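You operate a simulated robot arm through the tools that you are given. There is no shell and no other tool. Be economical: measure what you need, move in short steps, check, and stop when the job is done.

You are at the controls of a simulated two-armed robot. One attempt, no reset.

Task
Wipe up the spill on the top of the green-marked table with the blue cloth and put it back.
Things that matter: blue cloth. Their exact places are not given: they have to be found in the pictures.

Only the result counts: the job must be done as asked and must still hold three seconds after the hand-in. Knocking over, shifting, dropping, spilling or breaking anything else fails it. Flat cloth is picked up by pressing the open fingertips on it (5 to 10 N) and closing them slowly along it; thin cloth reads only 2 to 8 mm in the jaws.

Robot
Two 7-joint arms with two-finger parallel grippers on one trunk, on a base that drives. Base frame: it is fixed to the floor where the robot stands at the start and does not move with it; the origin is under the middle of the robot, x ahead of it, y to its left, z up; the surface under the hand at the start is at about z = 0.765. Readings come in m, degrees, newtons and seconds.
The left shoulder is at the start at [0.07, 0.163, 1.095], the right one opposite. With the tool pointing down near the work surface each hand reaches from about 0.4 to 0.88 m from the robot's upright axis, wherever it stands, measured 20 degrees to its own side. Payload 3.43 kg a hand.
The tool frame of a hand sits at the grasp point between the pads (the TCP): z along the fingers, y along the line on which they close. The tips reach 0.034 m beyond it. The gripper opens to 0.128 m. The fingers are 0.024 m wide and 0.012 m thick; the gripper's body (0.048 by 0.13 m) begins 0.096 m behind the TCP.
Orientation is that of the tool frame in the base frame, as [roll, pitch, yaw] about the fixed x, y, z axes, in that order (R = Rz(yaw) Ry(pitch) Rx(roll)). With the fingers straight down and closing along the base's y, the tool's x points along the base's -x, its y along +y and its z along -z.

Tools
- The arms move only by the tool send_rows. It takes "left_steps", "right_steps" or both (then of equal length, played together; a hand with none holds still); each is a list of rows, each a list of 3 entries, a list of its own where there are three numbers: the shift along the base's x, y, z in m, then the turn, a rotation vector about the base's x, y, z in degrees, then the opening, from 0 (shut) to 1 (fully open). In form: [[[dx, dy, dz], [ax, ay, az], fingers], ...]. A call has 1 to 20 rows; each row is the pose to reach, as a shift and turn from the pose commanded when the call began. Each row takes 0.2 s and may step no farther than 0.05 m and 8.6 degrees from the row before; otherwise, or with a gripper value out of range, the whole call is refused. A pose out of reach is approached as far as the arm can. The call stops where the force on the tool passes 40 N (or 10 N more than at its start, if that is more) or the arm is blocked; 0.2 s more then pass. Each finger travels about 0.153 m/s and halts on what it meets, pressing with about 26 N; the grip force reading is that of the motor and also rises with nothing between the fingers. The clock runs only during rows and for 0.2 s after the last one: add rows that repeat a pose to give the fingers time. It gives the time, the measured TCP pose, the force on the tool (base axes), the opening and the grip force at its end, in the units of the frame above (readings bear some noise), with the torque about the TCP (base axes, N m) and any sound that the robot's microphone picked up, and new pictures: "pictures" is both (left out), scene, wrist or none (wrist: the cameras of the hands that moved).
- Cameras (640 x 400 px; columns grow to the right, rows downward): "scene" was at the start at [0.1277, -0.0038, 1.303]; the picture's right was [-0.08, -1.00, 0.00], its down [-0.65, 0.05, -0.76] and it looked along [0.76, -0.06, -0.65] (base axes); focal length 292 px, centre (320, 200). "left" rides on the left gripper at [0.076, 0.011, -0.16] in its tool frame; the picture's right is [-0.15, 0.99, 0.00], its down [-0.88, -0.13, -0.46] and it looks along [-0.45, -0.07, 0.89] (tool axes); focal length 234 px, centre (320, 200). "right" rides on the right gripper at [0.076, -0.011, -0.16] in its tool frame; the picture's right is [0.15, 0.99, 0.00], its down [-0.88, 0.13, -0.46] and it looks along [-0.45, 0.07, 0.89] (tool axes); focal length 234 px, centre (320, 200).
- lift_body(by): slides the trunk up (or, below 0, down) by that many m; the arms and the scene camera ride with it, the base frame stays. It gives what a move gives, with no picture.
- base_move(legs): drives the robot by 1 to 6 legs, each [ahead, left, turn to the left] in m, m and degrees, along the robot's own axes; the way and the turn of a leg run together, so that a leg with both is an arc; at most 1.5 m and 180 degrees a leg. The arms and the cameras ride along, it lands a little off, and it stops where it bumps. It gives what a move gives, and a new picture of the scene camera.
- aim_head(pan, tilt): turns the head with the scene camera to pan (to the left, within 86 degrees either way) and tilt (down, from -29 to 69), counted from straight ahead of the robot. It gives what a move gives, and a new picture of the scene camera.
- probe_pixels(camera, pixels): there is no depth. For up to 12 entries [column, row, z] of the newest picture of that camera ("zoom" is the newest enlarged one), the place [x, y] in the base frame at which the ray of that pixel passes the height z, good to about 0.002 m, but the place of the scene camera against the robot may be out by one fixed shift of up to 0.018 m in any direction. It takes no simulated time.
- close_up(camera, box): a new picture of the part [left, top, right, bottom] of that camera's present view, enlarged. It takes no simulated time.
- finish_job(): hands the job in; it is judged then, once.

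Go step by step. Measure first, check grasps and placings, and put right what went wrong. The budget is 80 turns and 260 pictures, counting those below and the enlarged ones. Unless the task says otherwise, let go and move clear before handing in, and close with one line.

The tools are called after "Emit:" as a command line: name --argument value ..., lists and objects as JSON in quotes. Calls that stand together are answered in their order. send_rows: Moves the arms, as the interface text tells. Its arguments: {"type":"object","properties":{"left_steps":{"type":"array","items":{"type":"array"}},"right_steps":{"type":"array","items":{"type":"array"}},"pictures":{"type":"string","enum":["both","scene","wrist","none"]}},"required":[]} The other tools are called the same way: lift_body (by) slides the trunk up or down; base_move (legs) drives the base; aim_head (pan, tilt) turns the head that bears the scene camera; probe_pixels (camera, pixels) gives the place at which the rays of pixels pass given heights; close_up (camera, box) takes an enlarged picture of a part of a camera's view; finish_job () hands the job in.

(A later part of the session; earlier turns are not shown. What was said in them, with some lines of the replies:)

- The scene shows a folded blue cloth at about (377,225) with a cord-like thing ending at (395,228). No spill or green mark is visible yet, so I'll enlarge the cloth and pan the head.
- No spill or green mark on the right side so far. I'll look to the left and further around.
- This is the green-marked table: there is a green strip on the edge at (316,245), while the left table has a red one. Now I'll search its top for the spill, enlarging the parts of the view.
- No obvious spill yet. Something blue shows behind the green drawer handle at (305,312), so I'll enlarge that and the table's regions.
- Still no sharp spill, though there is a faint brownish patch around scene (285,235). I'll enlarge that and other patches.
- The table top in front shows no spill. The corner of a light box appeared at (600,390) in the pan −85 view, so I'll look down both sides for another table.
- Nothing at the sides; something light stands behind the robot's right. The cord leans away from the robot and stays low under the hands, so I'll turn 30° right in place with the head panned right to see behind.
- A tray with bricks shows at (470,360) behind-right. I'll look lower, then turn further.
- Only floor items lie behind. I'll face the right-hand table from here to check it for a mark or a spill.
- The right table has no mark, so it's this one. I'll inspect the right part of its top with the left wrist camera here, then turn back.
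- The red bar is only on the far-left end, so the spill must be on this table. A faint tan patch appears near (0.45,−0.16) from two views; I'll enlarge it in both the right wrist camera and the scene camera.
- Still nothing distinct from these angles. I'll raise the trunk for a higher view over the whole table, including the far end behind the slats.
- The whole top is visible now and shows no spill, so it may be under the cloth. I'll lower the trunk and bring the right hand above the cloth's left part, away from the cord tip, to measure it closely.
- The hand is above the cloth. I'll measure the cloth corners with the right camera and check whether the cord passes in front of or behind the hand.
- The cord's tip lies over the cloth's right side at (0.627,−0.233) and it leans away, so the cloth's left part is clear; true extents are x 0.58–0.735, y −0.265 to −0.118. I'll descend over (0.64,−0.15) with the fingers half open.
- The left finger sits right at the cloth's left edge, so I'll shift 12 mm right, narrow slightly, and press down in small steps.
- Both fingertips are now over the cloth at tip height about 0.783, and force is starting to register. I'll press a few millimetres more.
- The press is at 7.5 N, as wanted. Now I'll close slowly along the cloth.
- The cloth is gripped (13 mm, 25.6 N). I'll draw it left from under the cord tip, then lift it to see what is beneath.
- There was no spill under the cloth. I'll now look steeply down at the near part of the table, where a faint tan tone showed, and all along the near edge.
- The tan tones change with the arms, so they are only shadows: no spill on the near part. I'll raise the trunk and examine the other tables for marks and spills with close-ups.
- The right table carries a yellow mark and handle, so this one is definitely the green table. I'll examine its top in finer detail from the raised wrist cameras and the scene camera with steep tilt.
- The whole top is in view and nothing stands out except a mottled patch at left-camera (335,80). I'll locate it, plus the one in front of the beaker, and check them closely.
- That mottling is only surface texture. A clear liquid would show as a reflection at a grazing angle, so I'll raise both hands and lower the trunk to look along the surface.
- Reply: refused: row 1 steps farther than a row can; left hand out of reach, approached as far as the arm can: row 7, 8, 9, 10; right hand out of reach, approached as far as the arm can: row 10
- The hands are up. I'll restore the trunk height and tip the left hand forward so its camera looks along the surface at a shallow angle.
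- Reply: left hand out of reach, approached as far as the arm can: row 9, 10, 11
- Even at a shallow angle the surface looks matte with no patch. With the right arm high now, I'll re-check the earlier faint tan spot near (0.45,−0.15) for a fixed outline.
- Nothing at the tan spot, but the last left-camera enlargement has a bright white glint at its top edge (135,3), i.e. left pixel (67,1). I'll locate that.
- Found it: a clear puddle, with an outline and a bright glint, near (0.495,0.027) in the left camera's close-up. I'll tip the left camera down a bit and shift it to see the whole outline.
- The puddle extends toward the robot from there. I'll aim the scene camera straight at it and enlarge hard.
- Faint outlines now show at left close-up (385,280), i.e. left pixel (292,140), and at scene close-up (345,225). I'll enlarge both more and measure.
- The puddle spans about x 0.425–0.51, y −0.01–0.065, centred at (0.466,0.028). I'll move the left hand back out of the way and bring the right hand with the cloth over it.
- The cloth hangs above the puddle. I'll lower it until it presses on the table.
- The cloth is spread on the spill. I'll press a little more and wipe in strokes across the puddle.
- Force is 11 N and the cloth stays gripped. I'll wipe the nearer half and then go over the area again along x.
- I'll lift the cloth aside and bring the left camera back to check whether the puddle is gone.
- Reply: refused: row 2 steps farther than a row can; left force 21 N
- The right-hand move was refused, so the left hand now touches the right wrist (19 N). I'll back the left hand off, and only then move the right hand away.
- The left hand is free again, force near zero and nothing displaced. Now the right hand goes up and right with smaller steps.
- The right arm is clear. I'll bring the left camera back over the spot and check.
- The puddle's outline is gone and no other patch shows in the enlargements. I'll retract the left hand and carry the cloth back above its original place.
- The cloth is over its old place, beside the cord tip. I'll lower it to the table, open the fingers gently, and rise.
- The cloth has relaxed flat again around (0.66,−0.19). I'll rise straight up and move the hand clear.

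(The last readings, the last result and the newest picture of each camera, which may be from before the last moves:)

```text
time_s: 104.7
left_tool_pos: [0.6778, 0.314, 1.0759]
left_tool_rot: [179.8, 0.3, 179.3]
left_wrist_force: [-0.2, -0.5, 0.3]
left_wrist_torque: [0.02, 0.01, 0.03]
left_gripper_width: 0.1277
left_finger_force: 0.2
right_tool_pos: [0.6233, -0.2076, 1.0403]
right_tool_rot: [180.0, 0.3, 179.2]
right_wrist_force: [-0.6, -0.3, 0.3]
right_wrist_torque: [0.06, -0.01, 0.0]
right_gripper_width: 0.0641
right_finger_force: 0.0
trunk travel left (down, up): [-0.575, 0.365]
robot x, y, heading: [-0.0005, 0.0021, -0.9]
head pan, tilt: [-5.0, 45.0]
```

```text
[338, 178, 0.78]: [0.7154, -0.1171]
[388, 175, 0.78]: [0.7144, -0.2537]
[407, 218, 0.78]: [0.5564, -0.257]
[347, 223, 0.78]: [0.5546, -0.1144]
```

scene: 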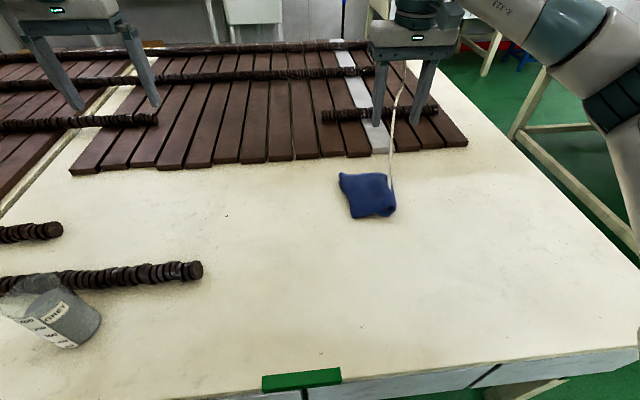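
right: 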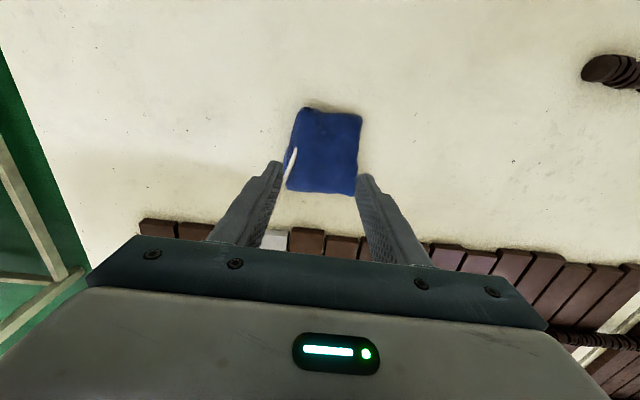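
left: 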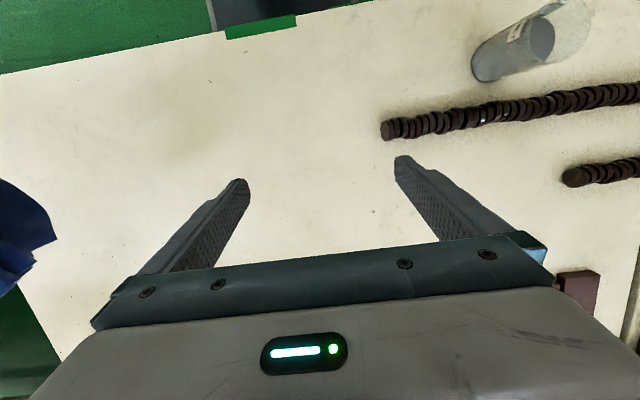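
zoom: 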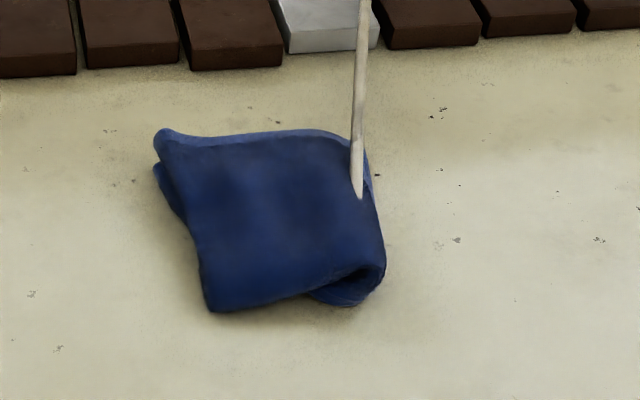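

The cloth lies flat at its old place, with the tip of the cord merely drawn through it. I'll compare its centre with the original.

Emit:
probe_pixels --camera "right" --pixels '[[300, 107, 0.78], [362, 118, 0.78], [355, 194, 0.78], [287, 186, 0.78], [326, 150, 0.78]]'

Emit:
send_rows --right_steps '[[[0, -0.04, 0], [0, 0, 0], 0.6], [[0, -0.08, 0.0], [0, 0, 0], 0.7], [[0, -0.12, 0], [0, 0, 0], 0.8], [[0, -0.16, 0], [0, 0, 0], 1], [[0, -0.2, 0], [0, 0, 0], 1]]' --pictures "scene"

```text
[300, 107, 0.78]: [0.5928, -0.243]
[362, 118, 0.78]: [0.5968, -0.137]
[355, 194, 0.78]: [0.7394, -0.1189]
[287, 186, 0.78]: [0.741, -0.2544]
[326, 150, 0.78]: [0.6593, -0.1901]
```

```text
time_s: 105.9
left_tool_pos: [0.6775, 0.3154, 1.0753]
left_tool_rot: [180.0, 0.2, 179.4]
left_wrist_force: [0.5, -0.7, 0.2]
left_wrist_torque: [0.02, 0.01, 0.01]
left_gripper_width: 0.128
left_finger_force: 0.0
right_tool_pos: [0.6252, -0.4067, 1.0406]
right_tool_rot: [179.9, 0.1, 179.3]
right_wrist_force: [0.2, 0.2, 0.0]
right_wrist_torque: [0.01, 0.02, -0.04]
right_gripper_width: 0.1278
right_finger_force: 0.1
trunk travel left (down, up): [-0.575, 0.365]
robot x, y, heading: [0.0, -0.0018, -0.7]
head pan, tilt: [-5.0, 45.0]
```

scene: 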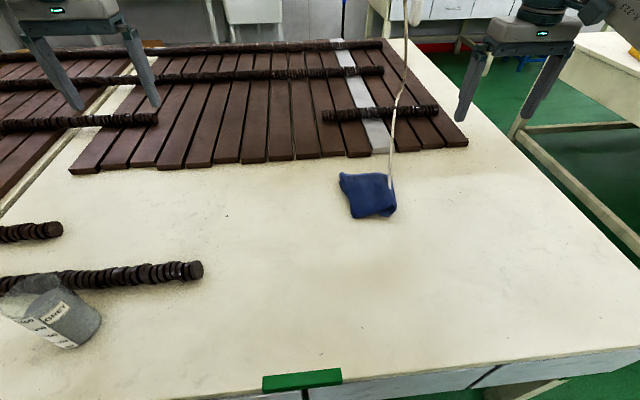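

The cloth centre is within about 1 cm of the original and both hands are clear. One last scan of the rest of the top for any second clear puddle.

Emit:
close_up --camera "right" --box '[120, 0, 376, 160]'

Emit:
close_up --camera "right" --box '[376, 0, 632, 160]'

Emit:
close_up --camera "left" --box '[100, 0, 356, 160]'

Emit:
close_up --camera "scene" --box '[100, 160, 356, 320]'

Emit:
close_up --camera "scene" --box '[300, 220, 556, 380]'

```text
2.50 times, centred on (248, 80) of right
```

zoom: 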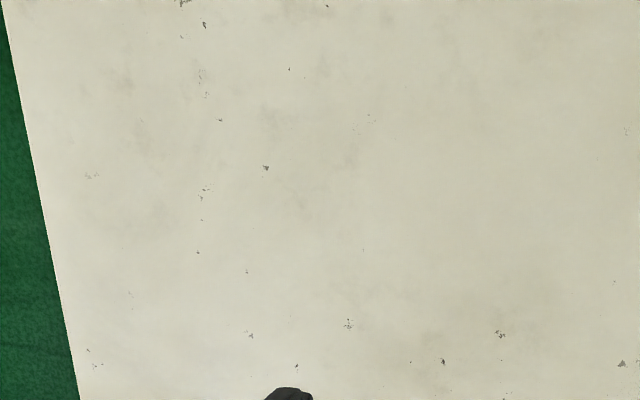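

```text
2.50 times, centred on (504, 80) of right
```

zoom: 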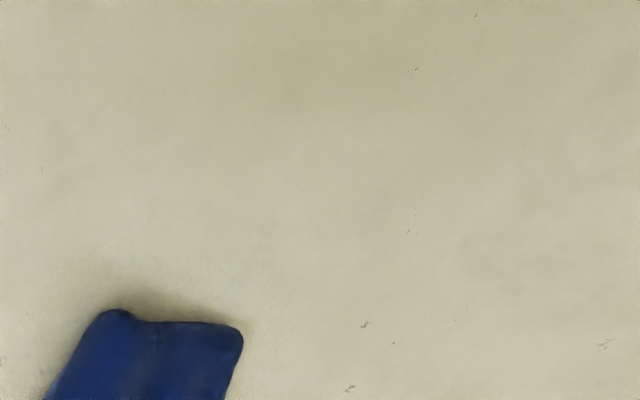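

```text
2.50 times, centred on (228, 80) of left
```

zoom: 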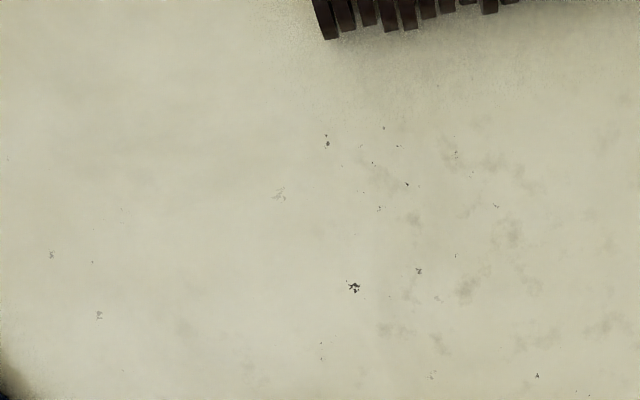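

```text
2.50 times, centred on (228, 240) of scene
```

zoom: 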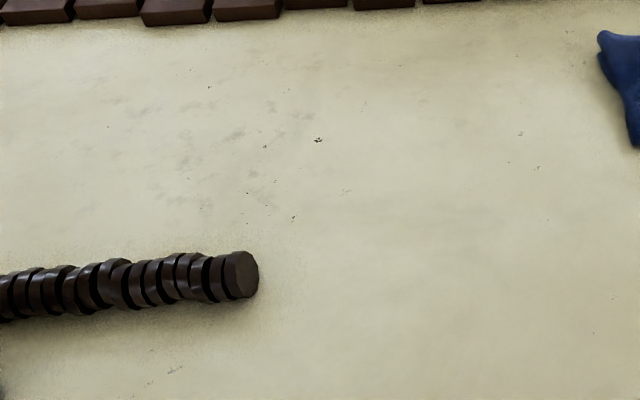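

```text
2.50 times, centred on (428, 300) of scene
```

zoom: 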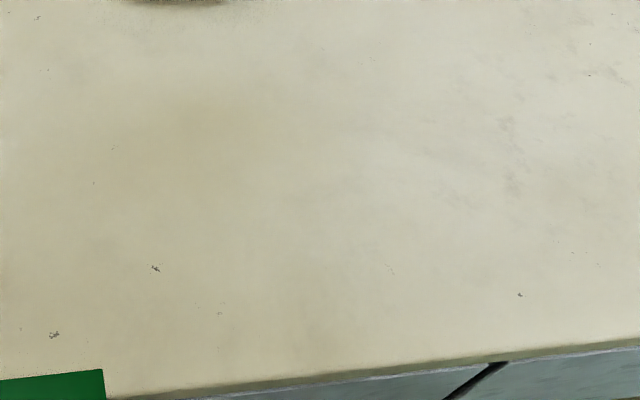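

The enlargements show no other puddle, the cloth is back in place, and both hands are clear, so I'm handing in.

Emit:
finish_job

```text
The job is handed in.
```

The clear puddle on the green-marked table is wiped up, and the blue cloth lies flat again within about 1 cm of where it started. Along the way the left hand briefly pressed against the right wrist (about 19 N), but I saw nothing on the table displaced.
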